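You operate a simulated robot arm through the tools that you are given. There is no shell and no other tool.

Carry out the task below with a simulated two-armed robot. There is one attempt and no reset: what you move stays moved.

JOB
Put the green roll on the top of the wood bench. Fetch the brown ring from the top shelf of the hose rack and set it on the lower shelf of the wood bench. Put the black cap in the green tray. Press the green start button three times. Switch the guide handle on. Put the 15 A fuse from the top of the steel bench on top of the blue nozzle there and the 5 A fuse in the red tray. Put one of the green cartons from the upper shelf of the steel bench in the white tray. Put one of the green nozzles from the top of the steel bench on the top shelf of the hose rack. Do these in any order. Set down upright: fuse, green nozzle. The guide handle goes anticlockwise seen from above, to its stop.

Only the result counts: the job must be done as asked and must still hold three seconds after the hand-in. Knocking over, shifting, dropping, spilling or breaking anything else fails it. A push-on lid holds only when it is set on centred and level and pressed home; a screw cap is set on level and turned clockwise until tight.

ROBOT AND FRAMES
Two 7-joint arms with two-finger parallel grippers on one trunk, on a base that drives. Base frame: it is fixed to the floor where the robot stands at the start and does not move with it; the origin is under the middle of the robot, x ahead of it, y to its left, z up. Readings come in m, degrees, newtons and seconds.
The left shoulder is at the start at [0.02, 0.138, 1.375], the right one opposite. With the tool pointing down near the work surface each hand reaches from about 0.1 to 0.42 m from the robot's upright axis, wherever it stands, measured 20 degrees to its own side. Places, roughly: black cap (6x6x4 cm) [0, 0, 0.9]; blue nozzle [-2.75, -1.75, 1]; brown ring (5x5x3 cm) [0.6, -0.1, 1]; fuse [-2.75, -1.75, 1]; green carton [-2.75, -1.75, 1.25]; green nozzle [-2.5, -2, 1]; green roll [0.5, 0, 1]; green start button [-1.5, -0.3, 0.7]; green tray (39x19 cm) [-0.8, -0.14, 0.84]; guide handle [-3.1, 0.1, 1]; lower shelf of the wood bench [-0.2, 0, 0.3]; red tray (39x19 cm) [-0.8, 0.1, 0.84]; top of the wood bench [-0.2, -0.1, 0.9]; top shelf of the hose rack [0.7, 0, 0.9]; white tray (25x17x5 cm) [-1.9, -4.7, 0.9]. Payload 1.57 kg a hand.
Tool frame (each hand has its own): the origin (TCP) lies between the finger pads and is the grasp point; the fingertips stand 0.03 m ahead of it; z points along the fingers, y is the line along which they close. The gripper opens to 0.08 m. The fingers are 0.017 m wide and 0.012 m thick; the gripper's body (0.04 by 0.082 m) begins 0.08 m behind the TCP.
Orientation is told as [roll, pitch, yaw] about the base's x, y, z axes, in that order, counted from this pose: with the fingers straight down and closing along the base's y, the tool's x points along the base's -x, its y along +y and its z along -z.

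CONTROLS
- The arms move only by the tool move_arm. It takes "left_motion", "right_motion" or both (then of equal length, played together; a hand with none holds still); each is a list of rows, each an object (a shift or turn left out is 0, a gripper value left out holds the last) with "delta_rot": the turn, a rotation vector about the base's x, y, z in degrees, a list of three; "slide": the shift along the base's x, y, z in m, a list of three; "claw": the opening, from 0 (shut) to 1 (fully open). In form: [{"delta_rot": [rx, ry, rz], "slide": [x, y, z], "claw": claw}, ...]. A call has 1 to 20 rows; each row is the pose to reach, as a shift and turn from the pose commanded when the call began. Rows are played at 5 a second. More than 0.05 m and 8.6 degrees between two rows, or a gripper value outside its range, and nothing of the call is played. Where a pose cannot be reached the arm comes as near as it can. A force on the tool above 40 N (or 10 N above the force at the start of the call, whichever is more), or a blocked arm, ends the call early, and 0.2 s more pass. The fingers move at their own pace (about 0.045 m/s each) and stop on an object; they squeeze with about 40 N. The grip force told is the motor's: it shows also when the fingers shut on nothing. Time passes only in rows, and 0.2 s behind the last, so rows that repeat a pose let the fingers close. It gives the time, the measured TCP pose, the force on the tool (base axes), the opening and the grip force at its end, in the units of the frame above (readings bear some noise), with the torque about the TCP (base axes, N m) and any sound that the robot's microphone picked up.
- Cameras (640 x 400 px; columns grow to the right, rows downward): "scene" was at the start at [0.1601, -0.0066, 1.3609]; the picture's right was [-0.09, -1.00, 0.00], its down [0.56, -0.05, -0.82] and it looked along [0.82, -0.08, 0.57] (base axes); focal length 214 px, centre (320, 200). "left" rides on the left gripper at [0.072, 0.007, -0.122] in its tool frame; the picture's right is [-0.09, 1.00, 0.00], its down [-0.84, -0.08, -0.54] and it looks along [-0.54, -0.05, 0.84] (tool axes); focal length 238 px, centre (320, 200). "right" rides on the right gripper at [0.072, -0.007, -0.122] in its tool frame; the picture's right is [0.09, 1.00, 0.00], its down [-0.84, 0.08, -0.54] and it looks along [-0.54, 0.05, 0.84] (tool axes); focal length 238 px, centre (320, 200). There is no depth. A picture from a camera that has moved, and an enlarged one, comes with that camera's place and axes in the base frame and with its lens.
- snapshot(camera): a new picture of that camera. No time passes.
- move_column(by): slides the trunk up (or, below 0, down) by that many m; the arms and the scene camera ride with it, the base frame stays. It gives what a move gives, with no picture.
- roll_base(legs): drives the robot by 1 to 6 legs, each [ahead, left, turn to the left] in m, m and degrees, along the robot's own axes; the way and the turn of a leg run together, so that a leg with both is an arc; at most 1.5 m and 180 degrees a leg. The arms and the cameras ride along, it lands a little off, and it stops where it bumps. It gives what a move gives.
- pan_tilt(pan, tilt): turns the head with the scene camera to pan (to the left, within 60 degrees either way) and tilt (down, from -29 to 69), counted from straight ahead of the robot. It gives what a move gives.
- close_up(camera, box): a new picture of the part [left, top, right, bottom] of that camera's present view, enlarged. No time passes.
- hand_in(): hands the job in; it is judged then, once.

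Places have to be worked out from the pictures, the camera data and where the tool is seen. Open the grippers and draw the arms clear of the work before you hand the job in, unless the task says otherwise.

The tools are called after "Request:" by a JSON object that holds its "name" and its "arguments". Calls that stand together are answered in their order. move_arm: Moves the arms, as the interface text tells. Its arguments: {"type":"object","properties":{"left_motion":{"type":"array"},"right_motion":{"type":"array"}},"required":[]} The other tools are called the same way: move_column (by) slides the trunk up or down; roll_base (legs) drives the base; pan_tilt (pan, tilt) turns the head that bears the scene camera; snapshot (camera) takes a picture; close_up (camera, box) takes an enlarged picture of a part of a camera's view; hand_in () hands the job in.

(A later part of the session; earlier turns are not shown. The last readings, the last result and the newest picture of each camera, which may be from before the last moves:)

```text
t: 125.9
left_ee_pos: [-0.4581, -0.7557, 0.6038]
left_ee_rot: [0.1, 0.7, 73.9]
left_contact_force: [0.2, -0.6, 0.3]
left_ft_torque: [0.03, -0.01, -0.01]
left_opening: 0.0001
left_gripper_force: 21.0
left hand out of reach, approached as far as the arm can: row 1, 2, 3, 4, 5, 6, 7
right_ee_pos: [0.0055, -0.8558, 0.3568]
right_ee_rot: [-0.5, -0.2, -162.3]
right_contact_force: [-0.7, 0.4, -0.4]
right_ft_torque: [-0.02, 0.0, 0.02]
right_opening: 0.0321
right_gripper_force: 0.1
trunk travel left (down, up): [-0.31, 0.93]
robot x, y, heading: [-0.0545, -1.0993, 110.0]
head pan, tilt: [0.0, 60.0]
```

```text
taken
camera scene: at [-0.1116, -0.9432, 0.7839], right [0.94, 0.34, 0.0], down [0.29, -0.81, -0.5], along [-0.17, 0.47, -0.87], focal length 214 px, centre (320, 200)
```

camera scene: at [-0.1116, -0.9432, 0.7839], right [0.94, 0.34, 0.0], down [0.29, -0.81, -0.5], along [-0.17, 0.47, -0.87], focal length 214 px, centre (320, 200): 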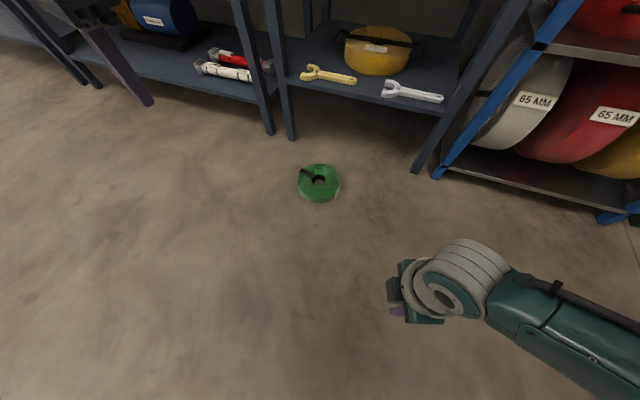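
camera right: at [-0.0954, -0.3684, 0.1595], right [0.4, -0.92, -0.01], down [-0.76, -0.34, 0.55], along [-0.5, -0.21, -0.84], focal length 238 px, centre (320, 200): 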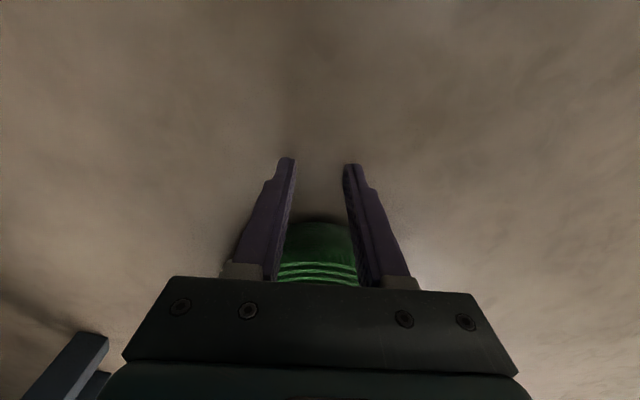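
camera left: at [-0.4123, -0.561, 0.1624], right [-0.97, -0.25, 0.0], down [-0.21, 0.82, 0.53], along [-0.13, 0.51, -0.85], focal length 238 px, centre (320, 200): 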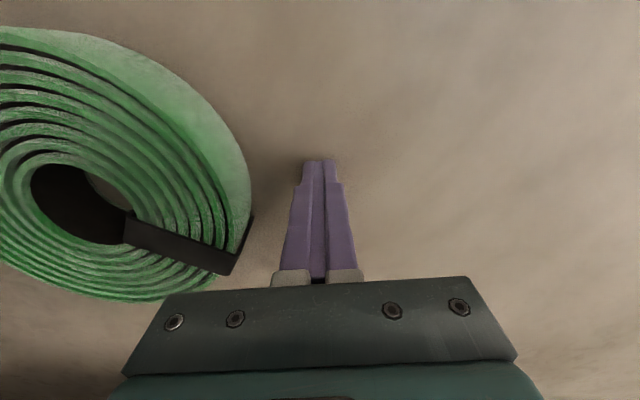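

The arm is now nearly horizontal in open space. I repeat the inward move with simultaneous rotation as before.

Request:
{"name": "move_arm", "arguments": {"left_motion": [{"delta_rot": [0, 0, -7]}, {"delta_rot": [0, 0, -14]}]}}

Request:
{"name": "move_arm", "arguments": {"left_motion": [{"slide": [0.02, -0.021, 0], "delta_rot": [0, 0, 6]}, {"slide": [0.041, -0.042, 0], "delta_rot": [0, 0, 12]}, {"slide": [0.061, -0.063, 0], "delta_rot": [0, 0, 18]}, {"slide": [0.082, -0.084, -0.01], "delta_rot": [0, 0, 24]}, {"slide": [0.102, -0.104, -0.02], "delta_rot": [0, 0, 30]}, {"slide": [0.122, -0.125, -0.03], "delta_rot": [0, 0, 36]}, {"slide": [0.143, -0.146, -0.04], "delta_rot": [0, 0, 42]}]}}

```text
t: 126.5
left_ee_pos: [-0.4583, -0.7548, 0.6005]
left_ee_rot: [0.1, 0.6, 59.9]
left_contact_force: [-0.1, 0.0, -0.7]
left_ft_torque: [-0.02, -0.01, -0.02]
left_opening: 0.0
left_gripper_force: 21.5
right_ee_pos: [0.0053, -0.8576, 0.3549]
right_ee_rot: [-0.5, -0.2, -162.4]
right_contact_force: [-0.5, -0.3, -0.4]
right_ft_torque: [0.0, 0.0, 0.01]
right_opening: 0.032
right_gripper_force: 0.0
trunk travel left (down, up): [-0.31, 0.93]
robot x, y, heading: [-0.0554, -1.1019, 109.7]
head pan, tilt: [0.0, 60.0]
```

```text
t: 128.1
left_ee_pos: [-0.3427, -0.7597, 0.4988]
left_ee_rot: [0.2, 0.7, 102.1]
left_contact_force: [-0.4, -0.3, -0.1]
left_ft_torque: [0.02, 0.04, -0.02]
left_opening: 0.0
left_gripper_force: 21.6
left hand out of reach, approached as far as the arm can: row 1, 2, 3, 4, 5, 6, 7
right_ee_pos: [0.0072, -0.8577, 0.3552]
right_ee_rot: [-0.4, -0.1, -162.3]
right_contact_force: [0.7, 0.1, -0.9]
right_ft_torque: [0.01, 0.04, -0.04]
right_opening: 0.0321
right_gripper_force: 0.1
trunk travel left (down, up): [-0.31, 0.93]
robot x, y, heading: [-0.0543, -1.1008, 109.6]
head pan, tilt: [0.0, 60.0]
```

Still on the boundary. I try tilting the hand (fingertips forward) since the elbow must contribute to a pitch change, then move inward.

Request:
{"name": "move_arm", "arguments": {"left_motion": [{"delta_rot": [7, 2.5, 0], "slide": [0.01, -0.028, 0]}, {"delta_rot": [14, 5, 0], "slide": [0.02, -0.056, 0]}, {"delta_rot": [21, 7.5, 0], "slide": [0.03, -0.084, 0]}, {"delta_rot": [28, 10, 0], "slide": [0.04, -0.112, 0]}]}}

Request:
{"name": "move_arm", "arguments": {"left_motion": [{"slide": [0.01, -0.028, 0]}, {"slide": [0.02, -0.056, 0]}, {"slide": [0.03, -0.084, 0]}]}}

```text
t: 129.1
left_ee_pos: [-0.3123, -0.7882, 0.3749]
left_ee_rot: [4.6, -28.7, 100.6]
left_contact_force: [0.1, 0.2, -0.1]
left_ft_torque: [0.0, 0.03, -0.02]
left_opening: 0.0001
left_gripper_force: 21.2
left hand out of reach, approached as far as the arm can: row 1, 2, 3, 4
right_ee_pos: [0.0074, -0.8589, 0.3559]
right_ee_rot: [-0.3, -0.1, -162.4]
right_contact_force: [-0.3, 0.4, 0.0]
right_ft_torque: [0.0, 0.05, 0.0]
right_opening: 0.0319
right_gripper_force: 0.1
trunk travel left (down, up): [-0.31, 0.93]
robot x, y, heading: [-0.0554, -1.1011, 109.5]
head pan, tilt: [0.0, 60.0]
```

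```text
t: 129.9
left_ee_pos: [-0.2824, -0.8471, 0.3384]
left_ee_rot: [4.6, -28.7, 100.7]
left_contact_force: [-0.2, 0.1, -0.3]
left_ft_torque: [0.0, 0.01, -0.05]
left_opening: 0.0001
left_gripper_force: 21.3
left hand out of reach, approached as far as the arm can: row 1, 2, 3
right_ee_pos: [0.0063, -0.8569, 0.3543]
right_ee_rot: [-0.4, -0.2, -162.3]
right_contact_force: [-0.3, -0.3, 0.5]
right_ft_torque: [0.01, 0.02, -0.01]
right_opening: 0.0322
right_gripper_force: 0.1
trunk travel left (down, up): [-0.31, 0.93]
robot x, y, heading: [-0.0579, -1.0992, 109.7]
head pan, tilt: [0.0, 60.0]
```

The arm behaves as if the elbow is exactly straight; I probe with a sideways move to the left to see whether the elbow bends in that direction.

Request:
{"name": "move_arm", "arguments": {"left_motion": [{"slide": [-0.04, 0.03, 0]}, {"slide": [-0.08, 0.06, 0.0]}, {"slide": [-0.12, 0.09, 0.0]}, {"slide": [-0.16, 0.12, 0.0]}, {"slide": [-0.2, 0.15, 0.0]}, {"slide": [-0.24, 0.17, 0.0]}, {"slide": [-0.28, 0.18, 0.0]}]}}

Request:
{"name": "pan_tilt", "arguments": {"pan": 50, "tilt": 20}}

Request:
{"name": "snapshot", "arguments": {"camera": "scene"}}

```text
t: 131.5
left_ee_pos: [-0.4624, -0.7683, 0.4325]
left_ee_rot: [4.5, -28.9, 100.9]
left_contact_force: [-1.1, 0.3, -0.5]
left_ft_torque: [0.01, 0.01, -0.01]
left_opening: 0.0
left_gripper_force: 21.3
left hand out of reach, approached as far as the arm can: row 1, 2, 3, 4, 5, 6, 7
right_ee_pos: [0.0042, -0.8572, 0.3553]
right_ee_rot: [-0.6, -0.2, -162.3]
right_contact_force: [-0.3, 0.5, 0.2]
right_ft_torque: [-0.02, -0.02, 0.02]
right_opening: 0.032
right_gripper_force: 0.0
trunk travel left (down, up): [-0.31, 0.93]
robot x, y, heading: [-0.0521, -1.0989, 109.5]
head pan, tilt: [0.0, 60.0]
```

```text
t: 132.7
left_ee_pos: [-0.4621, -0.7703, 0.4328]
left_ee_rot: [4.6, -28.9, 100.9]
left_contact_force: [-0.3, -0.4, 0.1]
left_ft_torque: [0.0, -0.01, 0.03]
left_opening: 0.0003
left_gripper_force: 21.4
right_ee_pos: [0.0063, -0.8565, 0.3557]
right_ee_rot: [-0.4, -0.2, -162.4]
right_contact_force: [-0.9, 0.5, 0.8]
right_ft_torque: [0.04, 0.0, 0.01]
right_opening: 0.0319
right_gripper_force: 0.1
trunk travel left (down, up): [-0.31, 0.93]
robot x, y, heading: [-0.0559, -1.097, 109.8]
head pan, tilt: [50.0, 20.0]
```

```text
taken
camera scene: at [-0.176, -0.9742, 0.8419], right [0.35, 0.94, 0.0], down [0.32, -0.12, -0.94], along [-0.88, 0.33, -0.34], focal length 214 px, centre (320, 200)
```

scene: 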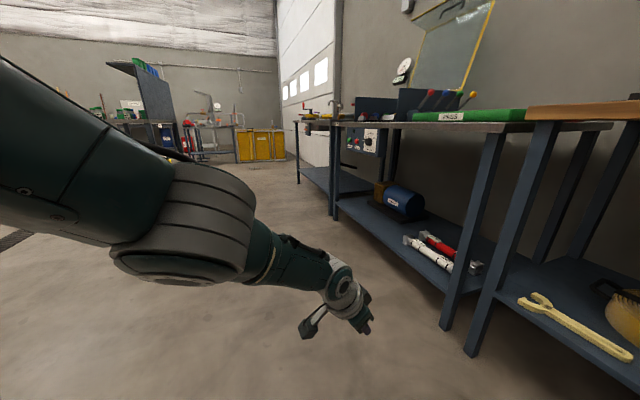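

The elbow axis looks roughly vertical, so a motion of the hand to the right should bend it. I command the left hand to the right and inward.

Request:
{"name": "move_arm", "arguments": {"left_motion": [{"slide": [0.035, 0.006, -0.01]}, {"slide": [0.07, 0.012, -0.02]}, {"slide": [0.105, 0.018, -0.03]}, {"slide": [0.14, 0.024, -0.04]}, {"slide": [0.175, 0.03, -0.05]}, {"slide": [0.21, 0.036, -0.06]}, {"slide": [0.245, 0.042, -0.06]}, {"slide": [0.281, 0.049, -0.06]}, {"slide": [0.281, 0.049, -0.06]}]}}

Request:
{"name": "snapshot", "arguments": {"camera": "scene"}}

```text
t: 134.7
left_ee_pos: [-0.2075, -0.7559, 0.4092]
left_ee_rot: [6.7, -28.5, 101.0]
left_contact_force: [0.5, -0.3, -0.5]
left_ft_torque: [0.03, -0.01, -0.03]
left_opening: 0.0001
left_gripper_force: 21.5
left hand out of reach, approached as far as the arm can: row 4, 5, 6, 7, 8, 9
right_ee_pos: [0.0041, -0.8571, 0.356]
right_ee_rot: [-0.5, -0.2, -162.2]
right_contact_force: [-0.7, -0.1, -0.1]
right_ft_torque: [0.03, 0.0, -0.02]
right_opening: 0.0321
right_gripper_force: 0.1
trunk travel left (down, up): [-0.31, 0.93]
robot x, y, heading: [-0.0542, -1.099, 109.8]
head pan, tilt: [50.0, 20.0]
```

```text
taken
camera scene: at [-0.1774, -0.9779, 0.84], right [0.31, 0.95, 0.0], down [0.34, -0.11, -0.93], along [-0.89, 0.29, -0.36], focal length 214 px, centre (320, 200)
```

scene: 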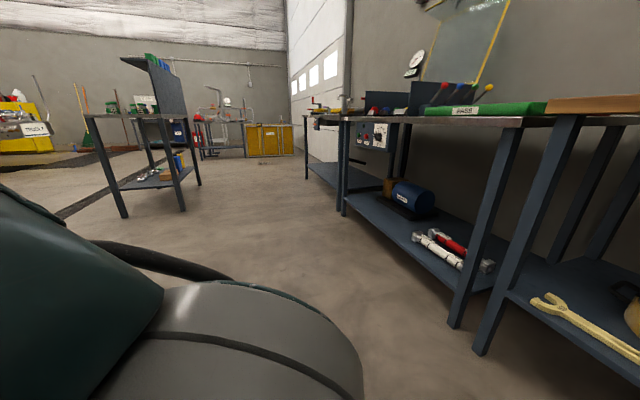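

Rows 1–3 were reached, so the arm can bend in that region further to the left. I return there and set the hand upright again.

Request:
{"name": "pan_tilt", "arguments": {"pan": 0, "tilt": 50}}

Request:
{"name": "move_arm", "arguments": {"left_motion": [{"slide": [-0.035, -0.006, 0.005]}, {"slide": [-0.07, -0.012, 0.01]}, {"slide": [-0.105, -0.018, 0.015]}, {"slide": [-0.14, -0.024, 0.02]}, {"slide": [-0.175, -0.03, 0.03]}, {"slide": [-0.2, -0.036, 0.04]}, {"slide": [-0.2, -0.036, 0.04]}]}}

Request:
{"name": "snapshot", "arguments": {"camera": "scene"}}

```text
t: 135.8
left_ee_pos: [-0.2084, -0.7546, 0.4104]
left_ee_rot: [6.5, -28.5, 101.0]
left_contact_force: [-0.2, 0.2, 0.9]
left_ft_torque: [0.02, -0.01, 0.02]
left_opening: 0.0
left_gripper_force: 21.1
right_ee_pos: [0.0041, -0.8575, 0.3555]
right_ee_rot: [-0.3, -0.2, -162.3]
right_contact_force: [0.4, 0.2, 0.0]
right_ft_torque: [-0.03, 0.0, 0.01]
right_opening: 0.0319
right_gripper_force: 0.1
trunk travel left (down, up): [-0.31, 0.93]
robot x, y, heading: [-0.056, -1.1005, 109.5]
head pan, tilt: [0.0, 50.0]
```

```text
t: 137.4
left_ee_pos: [-0.389, -0.7887, 0.4534]
left_ee_rot: [4.5, -28.9, 100.9]
left_contact_force: [0.3, 0.2, 1.4]
left_ft_torque: [-0.01, 0.01, 0.02]
left_opening: 0.0001
left_gripper_force: 20.8
right_ee_pos: [0.0064, -0.8554, 0.3547]
right_ee_rot: [-0.5, -0.1, -162.3]
right_contact_force: [-0.5, 0.0, -0.6]
right_ft_torque: [0.0, 0.03, 0.0]
right_opening: 0.0317
right_gripper_force: 0.0
trunk travel left (down, up): [-0.31, 0.93]
robot x, y, heading: [-0.0552, -1.0975, 109.8]
head pan, tilt: [0.0, 50.0]
```

```text
taken
camera scene: at [-0.1143, -0.934, 0.7964], right [0.94, 0.34, 0.0], down [0.26, -0.72, -0.64], along [-0.22, 0.61, -0.77], focal length 214 px, centre (320, 200)
```

scene: 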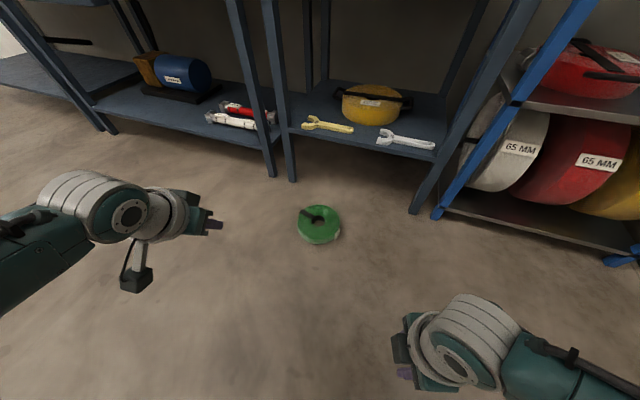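

Now the left arm follows properly (no reach warning) and the elbow is bent. I set the hand upright while drawing it back toward the robot.

Request:
{"name": "move_arm", "arguments": {"left_motion": [{"slide": [0.008, -0.022, 0.005], "delta_rot": [-5.5, -1.8, 0]}, {"slide": [0.016, -0.045, 0.01], "delta_rot": [-11, -3.6, 0]}, {"slide": [0.024, -0.067, 0.015], "delta_rot": [-16.5, -5.4, 0]}, {"slide": [0.032, -0.09, 0.02], "delta_rot": [-22, -7.2, 0]}, {"slide": [0.04, -0.112, 0.02], "delta_rot": [-27.3, -9, 0]}]}}

Request:
{"name": "snapshot", "arguments": {"camera": "scene"}}

```text
t: 138.7
left_ee_pos: [-0.345, -0.8991, 0.4713]
left_ee_rot: [1.0, -0.1, 101.8]
left_contact_force: [0.2, 0.1, 0.7]
left_ft_torque: [-0.03, 0.03, 0.04]
left_opening: 0.0
left_gripper_force: 21.3
right_ee_pos: [0.0048, -0.858, 0.3554]
right_ee_rot: [-0.4, -0.2, -162.3]
right_contact_force: [0.0, -0.2, -0.1]
right_ft_torque: [0.02, 0.04, 0.02]
right_opening: 0.0318
right_gripper_force: 0.1
trunk travel left (down, up): [-0.31, 0.93]
robot x, y, heading: [-0.0583, -1.0968, 109.8]
head pan, tilt: [0.0, 50.0]
```

```text
taken
camera scene: at [-0.1146, -0.9342, 0.7963], right [0.94, 0.34, 0.0], down [0.26, -0.72, -0.64], along [-0.22, 0.6, -0.77], focal length 214 px, centre (320, 200)
```

scene: 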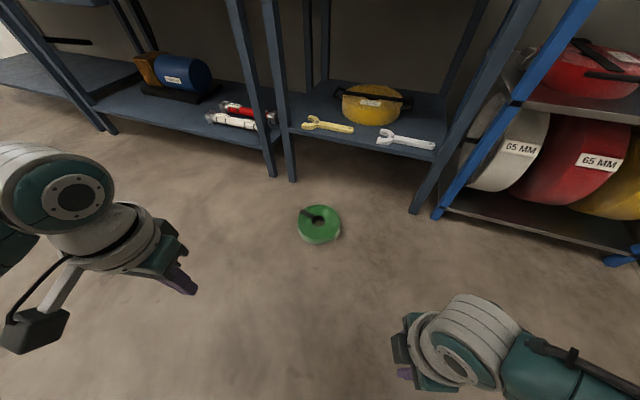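

The left arm is free again. I now set both hands close in (18 cm ahead, well inside reach) at matching heights before lowering to the floor.

Request:
{"name": "move_arm", "arguments": {"left_motion": [{"slide": [0.019, -0.02, -0.03], "delta_rot": [0, 0, 2]}, {"slide": [0.038, -0.041, -0.06], "delta_rot": [0, 0, 4]}, {"slide": [0.057, -0.062, -0.09], "delta_rot": [0, 0, 6]}, {"slide": [0.0754, -0.0823, -0.12], "delta_rot": [0, 0, 8]}], "right_motion": [{"slide": [0.0043, -0.0045, 0]}, {"slide": [0.0086, -0.009, 0]}, {"slide": [0.013, -0.0136, 0]}, {"slide": [0.0172, -0.0182, 0]}]}}

Request:
{"name": "roll_base", "arguments": {"legs": [[0.507, 0, 0]]}}

Request:
{"name": "snapshot", "arguments": {"camera": "scene"}}

```text
t: 139.7
left_ee_pos: [-0.2671, -0.982, 0.3552]
left_ee_rot: [0.9, -0.2, 109.8]
left_contact_force: [0.8, -0.4, 0.5]
left_ft_torque: [0.0, 0.0, 0.01]
left_opening: 0.0001
left_gripper_force: 21.1
right_ee_pos: [0.0245, -0.8777, 0.3546]
right_ee_rot: [-0.3, -0.1, -162.3]
right_contact_force: [0.5, -1.2, 0.2]
right_ft_torque: [-0.01, 0.0, -0.02]
right_opening: 0.032
right_gripper_force: 0.1
trunk travel left (down, up): [-0.31, 0.93]
robot x, y, heading: [-0.0517, -1.1017, 109.7]
head pan, tilt: [0.0, 50.0]
```

```text
t: 142.6
left_ee_pos: [-0.4348, -0.5163, 0.355]
left_ee_rot: [1.1, -0.3, 109.8]
left_contact_force: [-0.2, -0.1, 0.9]
left_ft_torque: [0.01, 0.01, 0.01]
left_opening: 0.0001
left_gripper_force: 21.2
right_ee_pos: [-0.1438, -0.4115, 0.3537]
right_ee_rot: [-0.5, -0.2, -162.3]
right_contact_force: [1.0, -0.3, -0.5]
right_ft_torque: [-0.03, 0.0, -0.01]
right_opening: 0.032
right_gripper_force: 0.1
trunk travel left (down, up): [-0.31, 0.93]
robot x, y, heading: [-0.2203, -0.6319, 109.8]
head pan, tilt: [0.0, 50.0]
```

```text
taken
camera scene: at [-0.2819, -0.4686, 0.7964], right [0.94, 0.34, 0.0], down [0.26, -0.72, -0.64], along [-0.22, 0.6, -0.77], focal length 214 px, centre (320, 200)
```

scene: 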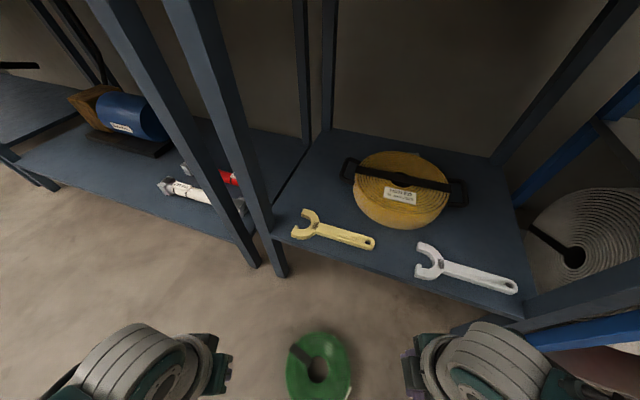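

Hands flank the roll. I shift both 1.3 cm forward to its centre line, tilt the head down, and lower the trunk fully.

Request:
{"name": "move_arm", "arguments": {"left_motion": [{"slide": [-0.0043, 0.012, 0]}], "right_motion": [{"slide": [-0.0043, 0.012, 0]}]}}

Request:
{"name": "pan_tilt", "arguments": {"pan": 0, "tilt": 69}}

Request:
{"name": "move_column", "arguments": {"by": -0.31}}

Request:
{"name": "snapshot", "arguments": {"camera": "scene"}}

Request:
{"name": "snapshot", "arguments": {"camera": "left"}}

Request:
{"name": "snapshot", "arguments": {"camera": "right"}}

```text
t: 143.0
left_ee_pos: [-0.4415, -0.5031, 0.3542]
left_ee_rot: [1.0, -0.3, 109.8]
left_contact_force: [0.2, 0.4, -0.4]
left_ft_torque: [0.01, -0.05, -0.02]
left_opening: 0.0002
left_gripper_force: 21.4
right_ee_pos: [-0.1485, -0.3976, 0.3531]
right_ee_rot: [-0.5, -0.3, -162.3]
right_contact_force: [0.1, -0.1, 0.4]
right_ft_torque: [0.0, 0.02, 0.0]
right_opening: 0.0321
right_gripper_force: 0.0
trunk travel left (down, up): [-0.31, 0.93]
robot x, y, heading: [-0.2227, -0.633, 109.7]
head pan, tilt: [0.0, 50.0]
```

```text
t: 143.8
left_ee_pos: [-0.44, -0.5045, 0.3547]
left_ee_rot: [1.0, -0.2, 109.8]
left_contact_force: [-0.6, 0.2, -0.2]
left_ft_torque: [-0.02, 0.0, -0.01]
left_opening: 0.0003
left_gripper_force: 21.8
right_ee_pos: [-0.1491, -0.4001, 0.3526]
right_ee_rot: [-0.5, -0.2, -162.2]
right_contact_force: [-0.9, 0.0, -0.8]
right_ft_torque: [0.01, -0.01, -0.03]
right_opening: 0.0321
right_gripper_force: 0.1
trunk travel left (down, up): [-0.31, 0.93]
robot x, y, heading: [-0.2227, -0.6361, 109.7]
head pan, tilt: [0.0, 68.8]
```

```text
t: 146.9
left_ee_pos: [-0.4403, -0.5039, 0.044]
left_ee_rot: [1.0, -0.2, 109.9]
left_contact_force: [0.5, -0.2, 0.1]
left_ft_torque: [0.01, -0.02, 0.0]
left_opening: 0.0
left_gripper_force: 21.4
right_ee_pos: [-0.1484, -0.4003, 0.0437]
right_ee_rot: [-0.4, -0.2, -162.3]
right_contact_force: [-0.7, 0.0, 0.4]
right_ft_torque: [-0.02, -0.02, 0.02]
right_opening: 0.0319
right_gripper_force: 0.1
trunk travel left (down, up): [0.0, 1.24]
robot x, y, heading: [-0.2199, -0.6347, 109.9]
head pan, tilt: [0.0, 68.8]
```

```text
taken
camera scene: at [-0.2748, -0.4884, 0.4645], right [0.94, 0.34, 0.0], down [0.32, -0.88, -0.36], along [-0.12, 0.34, -0.93], focal length 214 px, centre (320, 200)
```

scene: 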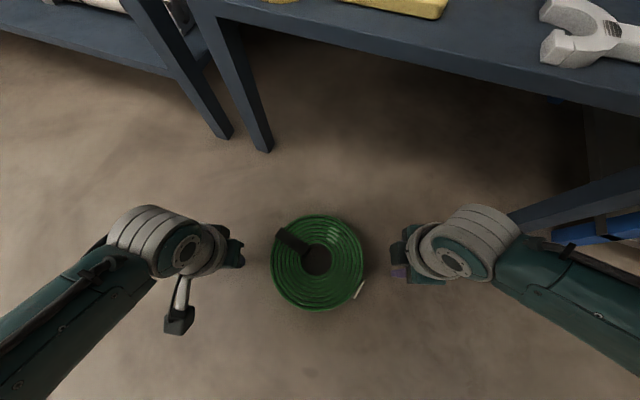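

```text
taken
camera left: at [-0.4189, -0.5722, 0.1672], right [-0.97, -0.25, 0.02], down [-0.2, 0.81, 0.54], along [-0.15, 0.52, -0.84], focal length 238 px, centre (320, 200)
```

left: 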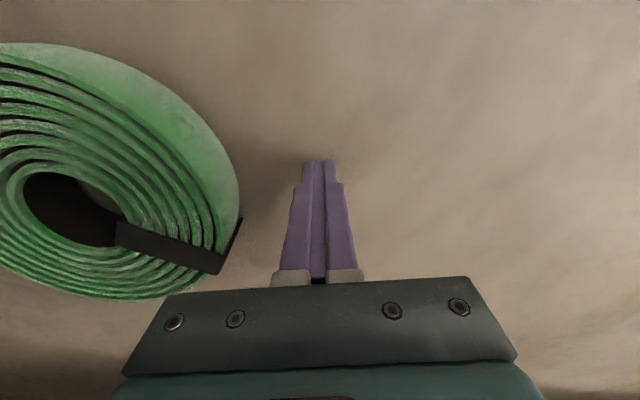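

```text
taken
camera right: at [-0.0807, -0.3719, 0.1653], right [0.39, -0.92, -0.01], down [-0.77, -0.33, 0.54], along [-0.5, -0.21, -0.84], focal length 238 px, centre (320, 200)
```

right: 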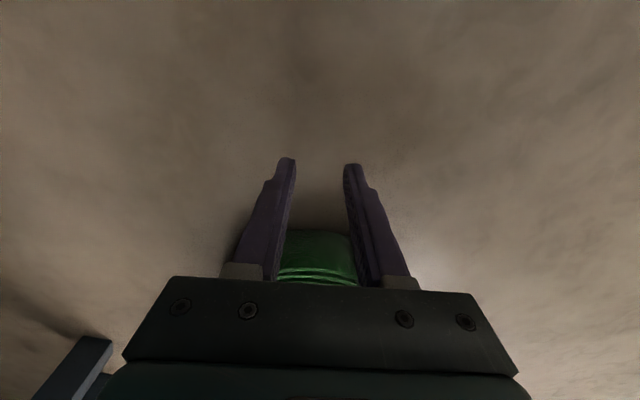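

Everything is symmetric. I move both hands inward to just before contact, slightly lower.

Request:
{"name": "move_arm", "arguments": {"left_motion": [{"slide": [0.0094, 0.0034, -0.003]}, {"slide": [0.0188, 0.0068, -0.006]}, {"slide": [0.0282, 0.0103, -0.006]}, {"slide": [0.0376, 0.0137, -0.006]}, {"slide": [0.0451, 0.0164, -0.006]}], "right_motion": [{"slide": [-0.0094, -0.0034, -0.003]}, {"slide": [-0.0188, -0.0068, -0.006]}, {"slide": [-0.0282, -0.0103, -0.006]}, {"slide": [-0.0376, -0.0137, -0.006]}, {"slide": [-0.0461, -0.0168, -0.006]}]}}

Request:
{"name": "close_up", "arguments": {"camera": "scene", "box": [220, 190, 420, 330]}}

```text
t: 148.1
left_ee_pos: [-0.396, -0.4874, 0.0362]
left_ee_rot: [1.0, -0.3, 109.8]
left_contact_force: [-0.1, 0.2, -0.9]
left_ft_torque: [0.02, -0.03, -0.01]
left_opening: 0.0
left_gripper_force: 21.2
right_ee_pos: [-0.1949, -0.4143, 0.0392]
right_ee_rot: [-0.6, -0.1, -162.3]
right_contact_force: [-0.2, 0.3, -0.2]
right_ft_torque: [-0.03, 0.0, 0.01]
right_opening: 0.0323
right_gripper_force: 0.0
trunk travel left (down, up): [0.0, 1.24]
robot x, y, heading: [-0.2251, -0.6329, 109.8]
head pan, tilt: [0.0, 68.8]
```

```text
2.86 times, centred on (320, 260) of scene
camera zoom: at [-0.2749, -0.4883, 0.4644], right [0.94, 0.34, 0.0], down [0.32, -0.88, -0.36], along [-0.12, 0.34, -0.93], focal length 613 px, centre (320, 29)
```

zoom: 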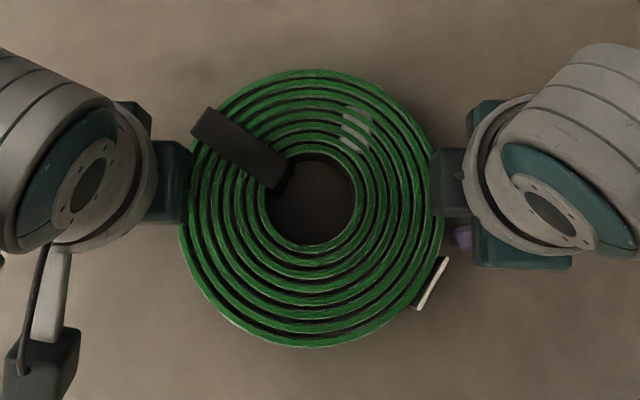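

No contact yet. I press inward in 2 mm steps until the forces rise.

Request:
{"name": "move_arm", "arguments": {"left_motion": [{"slide": [0.0019, 0.0007, 0]}, {"slide": [0.0038, 0.0014, 0]}, {"slide": [0.0056, 0.0021, 0]}, {"slide": [0.0075, 0.0027, 0]}], "right_motion": [{"slide": [-0.0019, -0.0007, 0]}, {"slide": [-0.0038, -0.0014, 0]}, {"slide": [-0.0056, -0.0021, 0]}, {"slide": [-0.0075, -0.0027, 0]}]}}

```text
t: 149.1
left_ee_pos: [-0.3913, -0.4871, 0.0386]
left_ee_rot: [1.5, -0.3, 109.9]
left_contact_force: [-17.8, -5.8, 6.0]
left_ft_torque: [0.0, -0.18, -0.17]
left_opening: 0.0002
left_gripper_force: 21.0
right_ee_pos: [-0.1987, -0.4179, 0.0381]
right_ee_rot: [-0.3, 0.4, -162.4]
right_contact_force: [17.2, 4.2, 11.4]
right_ft_torque: [0.13, 0.22, -0.36]
right_opening: 0.0306
right_gripper_force: 0.0
trunk travel left (down, up): [0.0, 1.24]
robot x, y, heading: [-0.2227, -0.6354, 109.9]
head pan, tilt: [0.0, 68.8]
```

Contact with about 18 N from each side. I add a bit more squeeze to around 30 N.

Request:
{"name": "move_arm", "arguments": {"left_motion": [{"slide": [0.0009, 0.0003, 0]}, {"slide": [0.0019, 0.0007, 0]}, {"slide": [0.0024, 0.0009, 0]}], "right_motion": [{"slide": [-0.0009, -0.0003, 0]}, {"slide": [-0.0019, -0.0007, 0]}, {"slide": [-0.0024, -0.0009, 0]}]}}

```text
t: 149.8
left_ee_pos: [-0.3916, -0.4872, 0.0354]
left_ee_rot: [1.9, -0.1, 109.7]
left_contact_force: [-5.3, -2.2, 5.8]
left_ft_torque: [0.03, -0.12, 0.01]
left_opening: 0.0001
left_gripper_force: 20.9
right_ee_pos: [-0.2003, -0.4169, 0.0359]
right_ee_rot: [-0.4, 0.6, -162.4]
right_contact_force: [5.1, -0.5, 14.5]
right_ft_torque: [0.24, 0.23, -0.08]
right_opening: 0.0302
right_gripper_force: 0.1
trunk travel left (down, up): [0.0, 1.24]
robot x, y, heading: [-0.2225, -0.636, 109.9]
head pan, tilt: [0.0, 68.8]
stopped in row 3 (left hand): the force on the tool passed its limit at 41 N (the readings are from after the stop); the commanded pose is now the measured one
```

The limit tripped at 41 N and relaxed the squeeze. I re-apply with about 2 mm to settle near 25 N.

Request:
{"name": "move_arm", "arguments": {"left_motion": [{"slide": [0.0009, 0.0003, 0]}, {"slide": [0.0014, 0.0005, 0]}, {"slide": [0.0019, 0.0007, 0]}, {"slide": [0.0019, 0.0007, 0]}], "right_motion": [{"slide": [-0.0009, -0.0003, 0]}, {"slide": [-0.0014, -0.0005, 0]}, {"slide": [-0.0019, -0.0007, 0]}, {"slide": [-0.0019, -0.0007, 0]}]}}

```text
t: 150.8
left_ee_pos: [-0.392, -0.4871, 0.0365]
left_ee_rot: [2.1, -0.2, 109.8]
left_contact_force: [-20.6, -8.0, 8.8]
left_ft_torque: [0.05, -0.25, -0.14]
left_opening: 0.0
left_gripper_force: 20.7
right_ee_pos: [-0.199, -0.4194, 0.0369]
right_ee_rot: [-0.2, 1.0, -162.5]
right_contact_force: [18.9, 6.6, -0.5]
right_ft_torque: [0.11, 0.13, -0.4]
right_opening: 0.0324
right_gripper_force: 0.4
trunk travel left (down, up): [0.0, 1.24]
robot x, y, heading: [-0.2225, -0.6316, 109.8]
head pan, tilt: [0.0, 68.8]
```

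About 21 N each. I add 0.7 mm more and then try lifting by raising the trunk a few centimetres.

Request:
{"name": "move_arm", "arguments": {"left_motion": [{"slide": [0.0005, 0.0002, 0]}, {"slide": [0.0008, 0.0003, 0]}, {"slide": [0.0008, 0.0003, 0]}], "right_motion": [{"slide": [-0.0005, -0.0002, 0]}, {"slide": [-0.0008, -0.0003, 0]}, {"slide": [-0.0008, -0.0003, 0]}]}}

Request:
{"name": "move_column", "arguments": {"by": 0.04}}

Request:
{"name": "snapshot", "arguments": {"camera": "scene"}}

Request:
{"name": "snapshot", "arguments": {"camera": "right"}}

```text
t: 151.6
left_ee_pos: [-0.3929, -0.4869, 0.0383]
left_ee_rot: [2.3, -0.3, 109.7]
left_contact_force: [-27.4, -12.0, 17.5]
left_ft_torque: [0.14, -0.43, -0.25]
left_opening: 0.0003
left_gripper_force: 21.2
right_ee_pos: [-0.199, -0.4181, 0.0374]
right_ee_rot: [-0.4, 1.0, -162.3]
right_contact_force: [27.4, 8.6, 16.0]
right_ft_torque: [0.08, 0.34, -0.57]
right_opening: 0.0323
right_gripper_force: 0.0
trunk travel left (down, up): [0.0, 1.24]
robot x, y, heading: [-0.2241, -0.6343, 110.0]
head pan, tilt: [0.0, 68.8]
```

```text
t: 152.4
left_ee_pos: [-0.3901, -0.4882, 0.0773]
left_ee_rot: [2.2, -0.2, 109.5]
left_contact_force: [-22.3, -11.5, -4.8]
left_ft_torque: [0.07, -0.12, -0.24]
left_opening: 0.0
left_gripper_force: 21.2
right_ee_pos: [-0.1985, -0.4191, 0.076]
right_ee_rot: [-0.4, 1.0, -162.5]
right_contact_force: [22.8, 11.3, -5.8]
right_ft_torque: [-0.12, 0.01, -0.33]
right_opening: 0.0335
right_gripper_force: 1.0
trunk travel left (down, up): [-0.04, 1.2]
robot x, y, heading: [-0.2284, -0.6354, 109.7]
head pan, tilt: [0.0, 68.8]
```

```text
taken
camera scene: at [-0.2746, -0.4889, 0.5043], right [0.94, 0.34, 0.0], down [0.32, -0.88, -0.36], along [-0.12, 0.34, -0.93], focal length 214 px, centre (320, 200)
```

scene: 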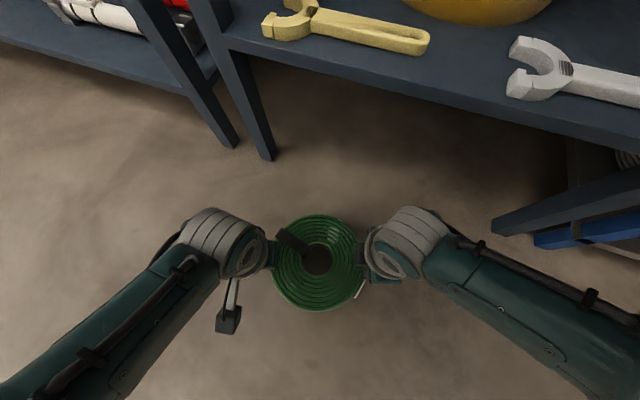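

```text
taken
camera right: at [-0.1331, -0.3912, 0.1994], right [0.39, -0.92, 0.0], down [-0.78, -0.33, 0.53], along [-0.49, -0.2, -0.85], focal length 238 px, centre (320, 200)
```

right: 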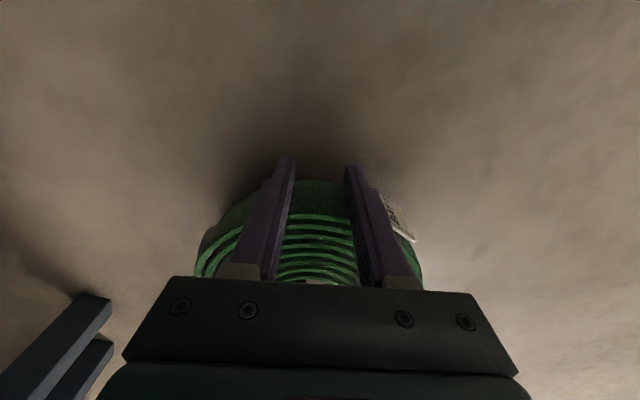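

The roll is lifted: the two hands carry about 5 N each. I raise the trunk in moderate steps, checking that the squeeze holds.

Request:
{"name": "move_column", "arguments": {"by": 0.15}}

Request:
{"name": "move_column", "arguments": {"by": 0.4}}

Request:
{"name": "snapshot", "arguments": {"camera": "scene"}}

```text
t: 154.2
left_ee_pos: [-0.3906, -0.4875, 0.2264]
left_ee_rot: [2.2, -0.3, 109.7]
left_contact_force: [-22.8, -10.5, -5.4]
left_ft_torque: [0.03, -0.13, -0.22]
left_opening: 0.0
left_gripper_force: 20.9
right_ee_pos: [-0.198, -0.4178, 0.2261]
right_ee_rot: [-0.3, 0.9, -162.4]
right_contact_force: [23.4, 10.7, -5.6]
right_ft_torque: [-0.09, 0.04, -0.28]
right_opening: 0.0336
right_gripper_force: 0.8
trunk travel left (down, up): [-0.19, 1.05]
robot x, y, heading: [-0.2234, -0.632, 109.7]
head pan, tilt: [0.0, 68.8]
```

```text
t: 158.0
left_ee_pos: [-0.3899, -0.4878, 0.6265]
left_ee_rot: [2.0, -0.1, 109.6]
left_contact_force: [-21.1, -11.8, -5.7]
left_ft_torque: [0.08, -0.05, -0.19]
left_opening: 0.0002
left_gripper_force: 21.2
right_ee_pos: [-0.1996, -0.4183, 0.6267]
right_ee_rot: [-0.3, 1.0, -162.4]
right_contact_force: [21.8, 12.7, -5.2]
right_ft_torque: [-0.12, 0.03, -0.49]
right_opening: 0.0364
right_gripper_force: 2.7
trunk travel left (down, up): [-0.59, 0.65]
robot x, y, heading: [-0.2227, -0.6332, 109.8]
head pan, tilt: [0.0, 68.8]
```

```text
taken
camera scene: at [-0.2746, -0.4888, 1.0543], right [0.94, 0.34, 0.0], down [0.32, -0.88, -0.36], along [-0.12, 0.34, -0.93], focal length 214 px, centre (320, 200)
```

scene: 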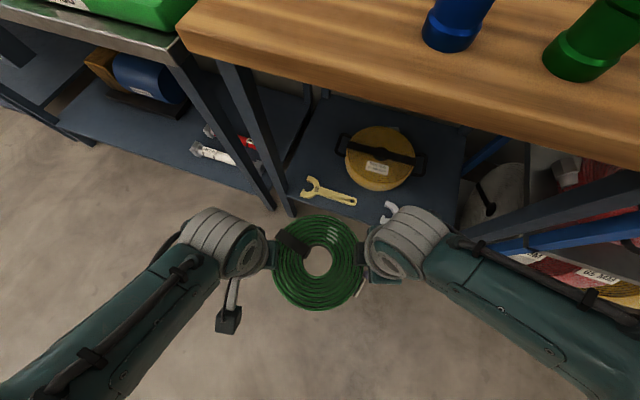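

Holding steadily. I raise further to clear the bench and cups, then drive straight ahead 0.31 m, which brings the roll over the free front-left area of the wood bench.

Request:
{"name": "move_column", "arguments": {"by": 0.4}}

Request:
{"name": "move_column", "arguments": {"by": 0.08}}

Request:
{"name": "snapshot", "arguments": {"camera": "scene"}}

```text
t: 161.8
left_ee_pos: [-0.3902, -0.4876, 1.0279]
left_ee_rot: [2.2, -0.1, 109.6]
left_contact_force: [-19.9, -11.9, -3.6]
left_ft_torque: [0.04, -0.04, -0.2]
left_opening: 0.0002
left_gripper_force: 21.3
right_ee_pos: [-0.1987, -0.4182, 1.0251]
right_ee_rot: [-0.3, 1.0, -162.4]
right_contact_force: [21.7, 12.2, -6.4]
right_ft_torque: [-0.02, -0.23, -0.53]
right_opening: 0.0358
right_gripper_force: 2.2
trunk travel left (down, up): [-0.99, 0.25]
robot x, y, heading: [-0.222, -0.6304, 109.7]
head pan, tilt: [0.0, 68.8]
```

```text
t: 163.0
left_ee_pos: [-0.39, -0.4867, 1.1069]
left_ee_rot: [2.1, -0.2, 109.6]
left_contact_force: [-21.4, -10.5, -2.3]
left_ft_torque: [0.05, -0.06, -0.2]
left_opening: 0.0001
left_gripper_force: 20.9
right_ee_pos: [-0.1989, -0.4174, 1.1058]
right_ee_rot: [-0.3, 1.0, -162.4]
right_contact_force: [20.4, 11.8, -6.6]
right_ft_torque: [0.07, -0.34, -0.44]
right_opening: 0.0358
right_gripper_force: 2.5
trunk travel left (down, up): [-1.07, 0.17]
robot x, y, heading: [-0.2215, -0.6344, 109.8]
head pan, tilt: [0.0, 68.8]
```

```text
taken
camera scene: at [-0.2747, -0.4886, 1.5343], right [0.94, 0.34, 0.0], down [0.32, -0.88, -0.36], along [-0.12, 0.34, -0.93], focal length 214 px, centre (320, 200)
```

scene: 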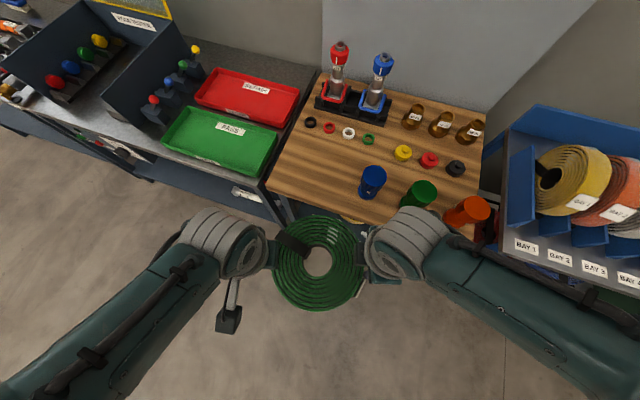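

The bench layout is confirmed. I drive straight ahead 0.31 m over the bench.

Request:
{"name": "roll_base", "arguments": {"legs": [[0.305, 0, 0]]}}

Request:
{"name": "snapshot", "arguments": {"camera": "scene"}}

Request:
{"name": "snapshot", "arguments": {"camera": "left"}}

Request:
{"name": "snapshot", "arguments": {"camera": "right"}}

```text
t: 165.1
left_ee_pos: [-0.4967, -0.198, 1.1062]
left_ee_rot: [2.2, -0.2, 110.0]
left_contact_force: [-21.5, -9.2, -1.7]
left_ft_torque: [0.02, -0.01, -0.23]
left_opening: 0.0
left_gripper_force: 21.5
right_ee_pos: [-0.3055, -0.1286, 1.1058]
right_ee_rot: [-0.3, 1.0, -161.9]
right_contact_force: [20.0, 9.2, -8.1]
right_ft_torque: [0.17, -0.52, -0.19]
right_opening: 0.036
right_gripper_force: 2.1
trunk travel left (down, up): [-1.07, 0.17]
robot x, y, heading: [-0.3275, -0.3446, 110.1]
head pan, tilt: [0.0, 68.8]
```

```text
taken
camera scene: at [-0.3813, -0.1992, 1.5343], right [0.94, 0.35, 0.0], down [0.32, -0.87, -0.36], along [-0.13, 0.34, -0.93], focal length 214 px, centre (320, 200)
```

scene: 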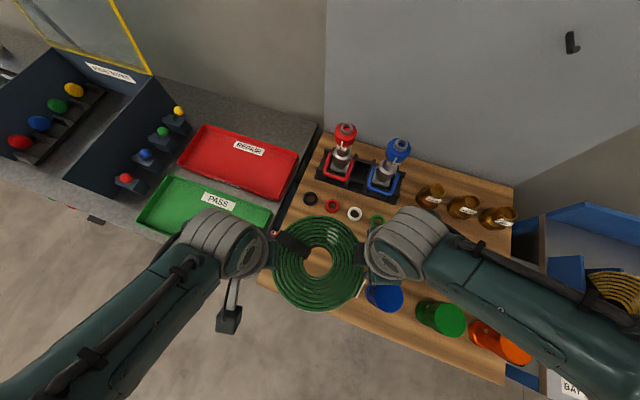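

```text
taken
camera left: at [-0.4729, -0.2655, 1.2293], right [-0.97, -0.26, 0.04], down [-0.2, 0.82, 0.54], along [-0.17, 0.52, -0.84], focal length 238 px, centre (320, 200)
```

left: 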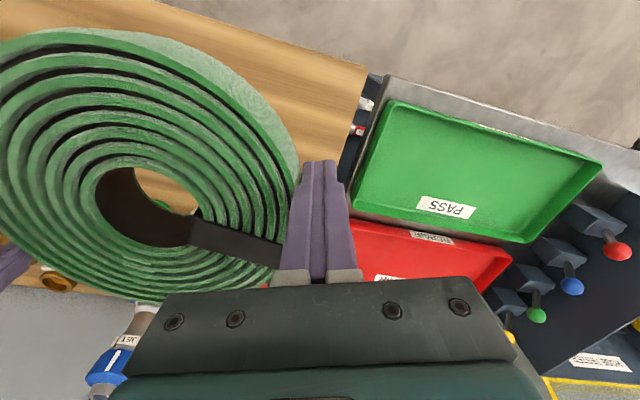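

```text
taken
camera right: at [-0.2406, -0.1007, 1.2293], right [0.4, -0.92, 0.0], down [-0.78, -0.34, 0.53], along [-0.48, -0.21, -0.85], focal length 238 px, centre (320, 200)
```

right: 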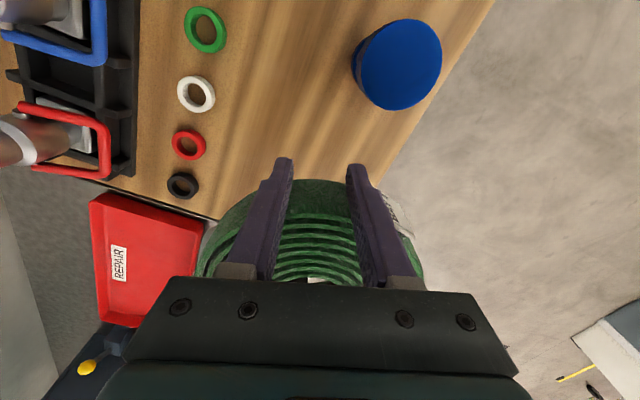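

The roll is above the free area (centre ≈[-0.399, -0.162]). I lower the trunk toward the bench top, watching the vertical forces.

Request:
{"name": "move_column", "arguments": {"by": -0.13}}

Request:
{"name": "snapshot", "arguments": {"camera": "left"}}

Request:
{"name": "snapshot", "arguments": {"camera": "right"}}

```text
t: 166.7
left_ee_pos: [-0.497, -0.1982, 0.9756]
left_ee_rot: [2.1, -0.1, 110.1]
left_contact_force: [0.0, 0.0, -0.1]
left_ft_torque: [-0.02, -0.02, -0.02]
left_opening: 0.0002
left_gripper_force: 22.0
right_ee_pos: [-0.3064, -0.1277, 0.976]
right_ee_rot: [-0.3, 1.1, -161.9]
right_contact_force: [-0.7, 0.2, 0.6]
right_ft_torque: [0.03, 0.0, 0.05]
right_opening: 0.0321
right_gripper_force: 0.1
trunk travel left (down, up): [-0.94, 0.3]
robot x, y, heading: [-0.3279, -0.3464, 109.9]
head pan, tilt: [0.0, 68.8]
```

```text
taken
camera left: at [-0.473, -0.2652, 1.0994], right [-0.97, -0.26, 0.04], down [-0.2, 0.82, 0.54], along [-0.17, 0.52, -0.84], focal length 238 px, centre (320, 200)
```

left: 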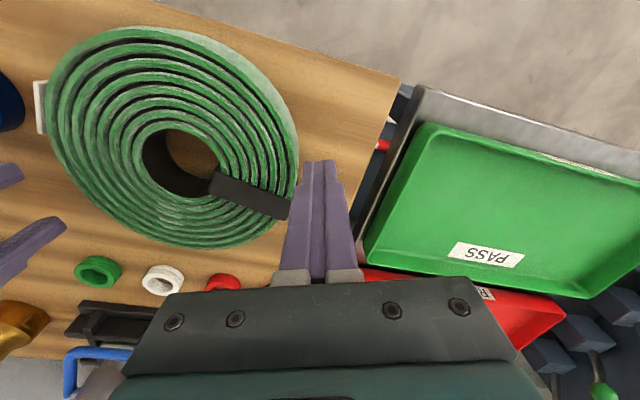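

```text
taken
camera right: at [-0.2407, -0.1004, 1.0994], right [0.4, -0.92, 0.0], down [-0.78, -0.34, 0.53], along [-0.48, -0.21, -0.85], focal length 238 px, centre (320, 200)
```

right: 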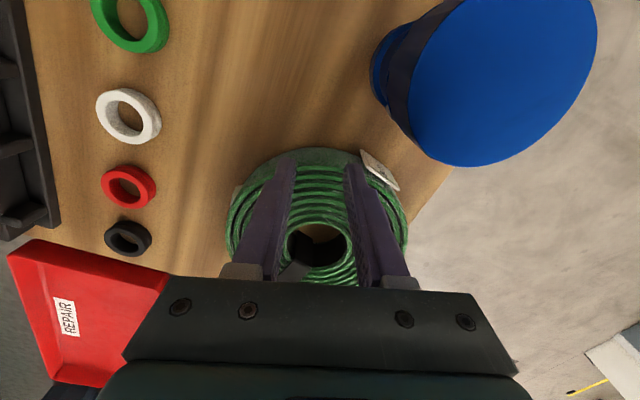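

The roll slid down onto the bench by itself and now lies flat within the free area. I raise the hands away and verify from above.

Request:
{"name": "move_column", "arguments": {"by": 0.3}}

Request:
{"name": "roll_base", "arguments": {"legs": [[-0.25, 0, 0]]}}

Request:
{"name": "pan_tilt", "arguments": {"pan": 0, "tilt": 50}}

Request:
{"name": "snapshot", "arguments": {"camera": "scene"}}

Request:
{"name": "close_up", "arguments": {"camera": "scene", "box": [230, 120, 500, 330]}}

```text
t: 169.7
left_ee_pos: [-0.4963, -0.1988, 1.2766]
left_ee_rot: [2.1, -0.2, 110.0]
left_contact_force: [-0.9, 0.1, 0.0]
left_ft_torque: [-0.05, 0.02, 0.01]
left_opening: 0.0
left_gripper_force: 21.2
right_ee_pos: [-0.3065, -0.1284, 1.275]
right_ee_rot: [-0.2, 1.0, -162.0]
right_contact_force: [-0.2, -0.2, -0.3]
right_ft_torque: [0.0, -0.02, 0.02]
right_opening: 0.0319
right_gripper_force: 0.1
trunk travel left (down, up): [-1.24, 0.0]
robot x, y, heading: [-0.3245, -0.3436, 110.1]
head pan, tilt: [0.0, 68.8]
```

```text
t: 171.5
left_ee_pos: [-0.4109, -0.4292, 1.2768]
left_ee_rot: [2.1, -0.2, 109.6]
left_contact_force: [-0.5, 0.4, 0.0]
left_ft_torque: [0.01, 0.02, -0.03]
left_opening: 0.0002
left_gripper_force: 21.3
right_ee_pos: [-0.2189, -0.3604, 1.275]
right_ee_rot: [-0.2, 1.1, -162.4]
right_contact_force: [-0.8, 0.4, 0.2]
right_ft_torque: [0.02, -0.01, 0.01]
right_opening: 0.0321
right_gripper_force: 0.0
trunk travel left (down, up): [-1.24, 0.0]
robot x, y, heading: [-0.2463, -0.579, 109.4]
head pan, tilt: [0.0, 68.8]
```

```text
t: 172.3
left_ee_pos: [-0.4111, -0.4291, 1.2761]
left_ee_rot: [2.1, -0.1, 109.6]
left_contact_force: [-0.1, -0.2, -0.4]
left_ft_torque: [0.03, 0.01, -0.03]
left_opening: 0.0001
left_gripper_force: 21.5
right_ee_pos: [-0.219, -0.3605, 1.2759]
right_ee_rot: [-0.2, 1.1, -162.5]
right_contact_force: [0.4, 0.0, -0.2]
right_ft_torque: [0.01, 0.03, -0.01]
right_opening: 0.0319
right_gripper_force: 0.0
trunk travel left (down, up): [-1.24, 0.0]
robot x, y, heading: [-0.245, -0.5798, 109.8]
head pan, tilt: [0.0, 50.0]
```

```text
taken
camera scene: at [-0.3026, -0.4115, 1.7263], right [0.94, 0.34, 0.0], down [0.26, -0.72, -0.64], along [-0.22, 0.6, -0.77], focal length 214 px, centre (320, 200)
```

scene: 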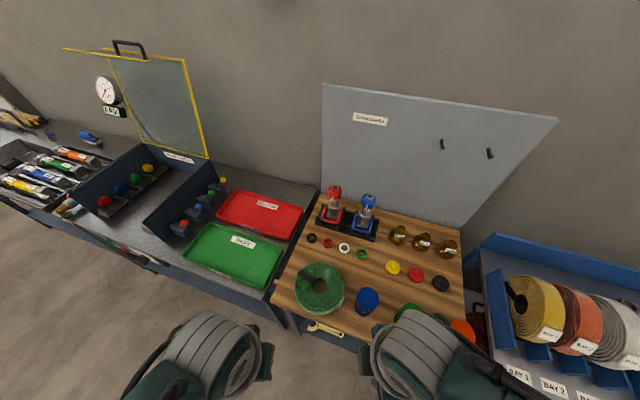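

```text
1.90 times, centred on (365, 225) of scene
camera zoom: at [-0.3026, -0.4115, 1.7263], right [0.94, 0.34, 0.0], down [0.26, -0.72, -0.64], along [-0.22, 0.6, -0.77], focal length 408 px, centre (234, 152)
```

zoom: 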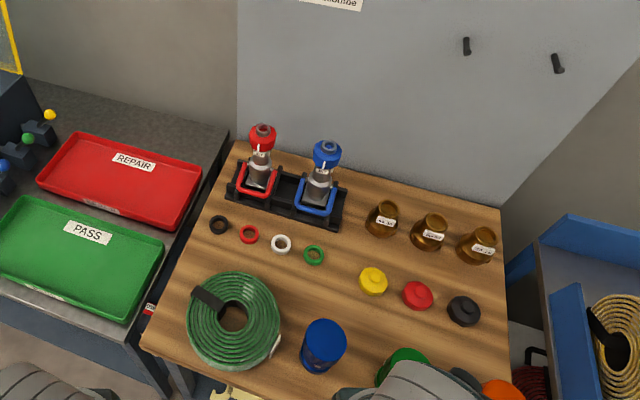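

The green roll rests flat on the wood bench, so that item is done. Next is the black cap at about [0.043, 0.011]; I turn to heading 90 and move in front of it, rotating the right hand back to straight.

Request:
{"name": "roll_base", "arguments": {"legs": [[0, 0, -19.6]]}}

Request:
{"name": "roll_base", "arguments": {"legs": [[0, -0.17, 0], [0.27, 0, 0]]}}

Request:
{"name": "move_arm", "arguments": {"right_motion": [{"delta_rot": [0, 0, -8], "claw": 1}, {"delta_rot": [0, 0, -16], "claw": 1}, {"delta_rot": [0, 0, -24], "claw": 1}, {"delta_rot": [0, 0, -32], "claw": 1}, {"delta_rot": [0, 0, -40], "claw": 1}, {"delta_rot": [0, 0, -48], "claw": 1}, {"delta_rot": [0, 0, -56], "claw": 1}, {"delta_rot": [0, 0, -64], "claw": 1}, {"delta_rot": [0, 0, -72], "claw": 1}, {"delta_rot": [0, 0, -80], "claw": 1}, {"delta_rot": [0, 0, -87.5], "claw": 1}]}}

Request:
{"name": "snapshot", "arguments": {"camera": "scene"}}

Request:
{"name": "snapshot", "arguments": {"camera": "right"}}

```text
t: 173.8
left_ee_pos: [-0.35, -0.3817, 1.2771]
left_ee_rot: [2.2, -0.2, 89.6]
left_contact_force: [-0.4, -0.9, -0.9]
left_ft_torque: [-0.02, -0.04, 0.03]
left_opening: 0.0
left_gripper_force: 21.0
right_ee_pos: [-0.1469, -0.3825, 1.2767]
right_ee_rot: [-0.1, 0.9, 177.5]
right_contact_force: [0.4, 1.1, 0.2]
right_ft_torque: [0.01, -0.04, -0.01]
right_opening: 0.032
right_gripper_force: 0.0
trunk travel left (down, up): [-1.24, 0.0]
robot x, y, heading: [-0.243, -0.5799, 90.0]
head pan, tilt: [0.0, 50.0]
```

```text
t: 176.7
left_ee_pos: [-0.1713, -0.1202, 1.2772]
left_ee_rot: [2.1, -0.3, 89.0]
left_contact_force: [-0.2, 0.2, -0.4]
left_ft_torque: [0.0, 0.0, 0.0]
left_opening: 0.0
left_gripper_force: 20.8
right_ee_pos: [0.0306, -0.1234, 1.2754]
right_ee_rot: [-0.3, 0.9, 177.0]
right_contact_force: [-0.4, -0.2, 0.1]
right_ft_torque: [0.04, -0.01, 0.01]
right_opening: 0.0321
right_gripper_force: 0.0
trunk travel left (down, up): [-1.24, 0.0]
robot x, y, heading: [-0.0675, -0.3138, 89.3]
head pan, tilt: [0.0, 50.0]
```

```text
t: 179.1
left_ee_pos: [-0.1716, -0.1208, 1.2778]
left_ee_rot: [2.1, -0.1, 89.1]
left_contact_force: [-0.5, -0.5, 0.9]
left_ft_torque: [-0.01, 0.0, 0.03]
left_opening: 0.0
left_gripper_force: 21.8
right_ee_pos: [0.0323, -0.1237, 1.2754]
right_ee_rot: [-0.3, 1.2, 89.3]
right_contact_force: [0.2, -0.6, 0.6]
right_ft_torque: [0.03, 0.04, 0.02]
right_opening: 0.0799
right_gripper_force: 0.1
trunk travel left (down, up): [-1.24, 0.0]
robot x, y, heading: [-0.0653, -0.3176, 89.1]
head pan, tilt: [0.0, 50.0]
```

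```text
taken
camera scene: at [-0.0639, -0.1417, 1.7264], right [1.0, -0.02, 0.0], down [-0.01, -0.77, -0.64], along [0.01, 0.64, -0.77], focal length 214 px, centre (320, 200)
```

scene: 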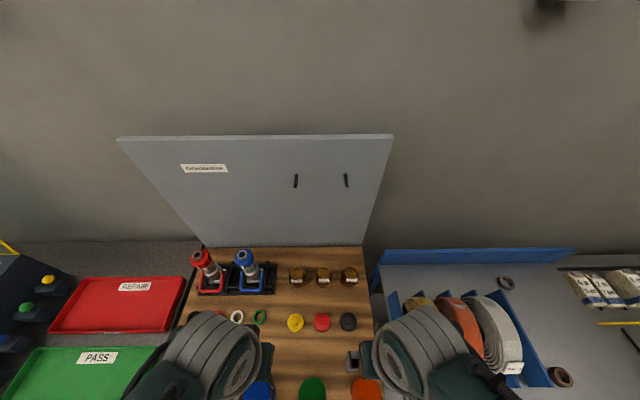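

```text
taken
camera right: at [0.038, -0.1932, 1.3999], right [-1.0, -0.08, 0.0], down [-0.07, 0.85, 0.53], along [-0.04, 0.52, -0.85], focal length 238 px, centre (320, 200)
```

right: 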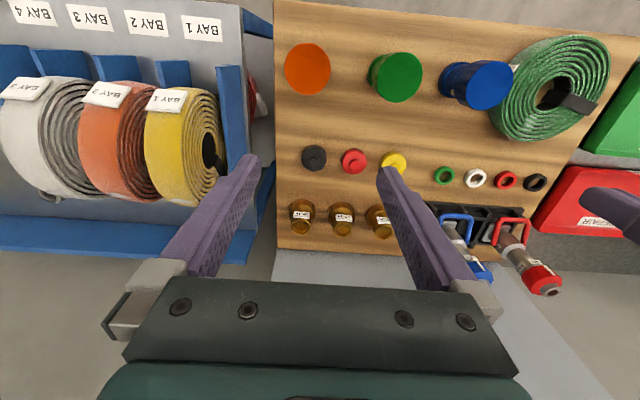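

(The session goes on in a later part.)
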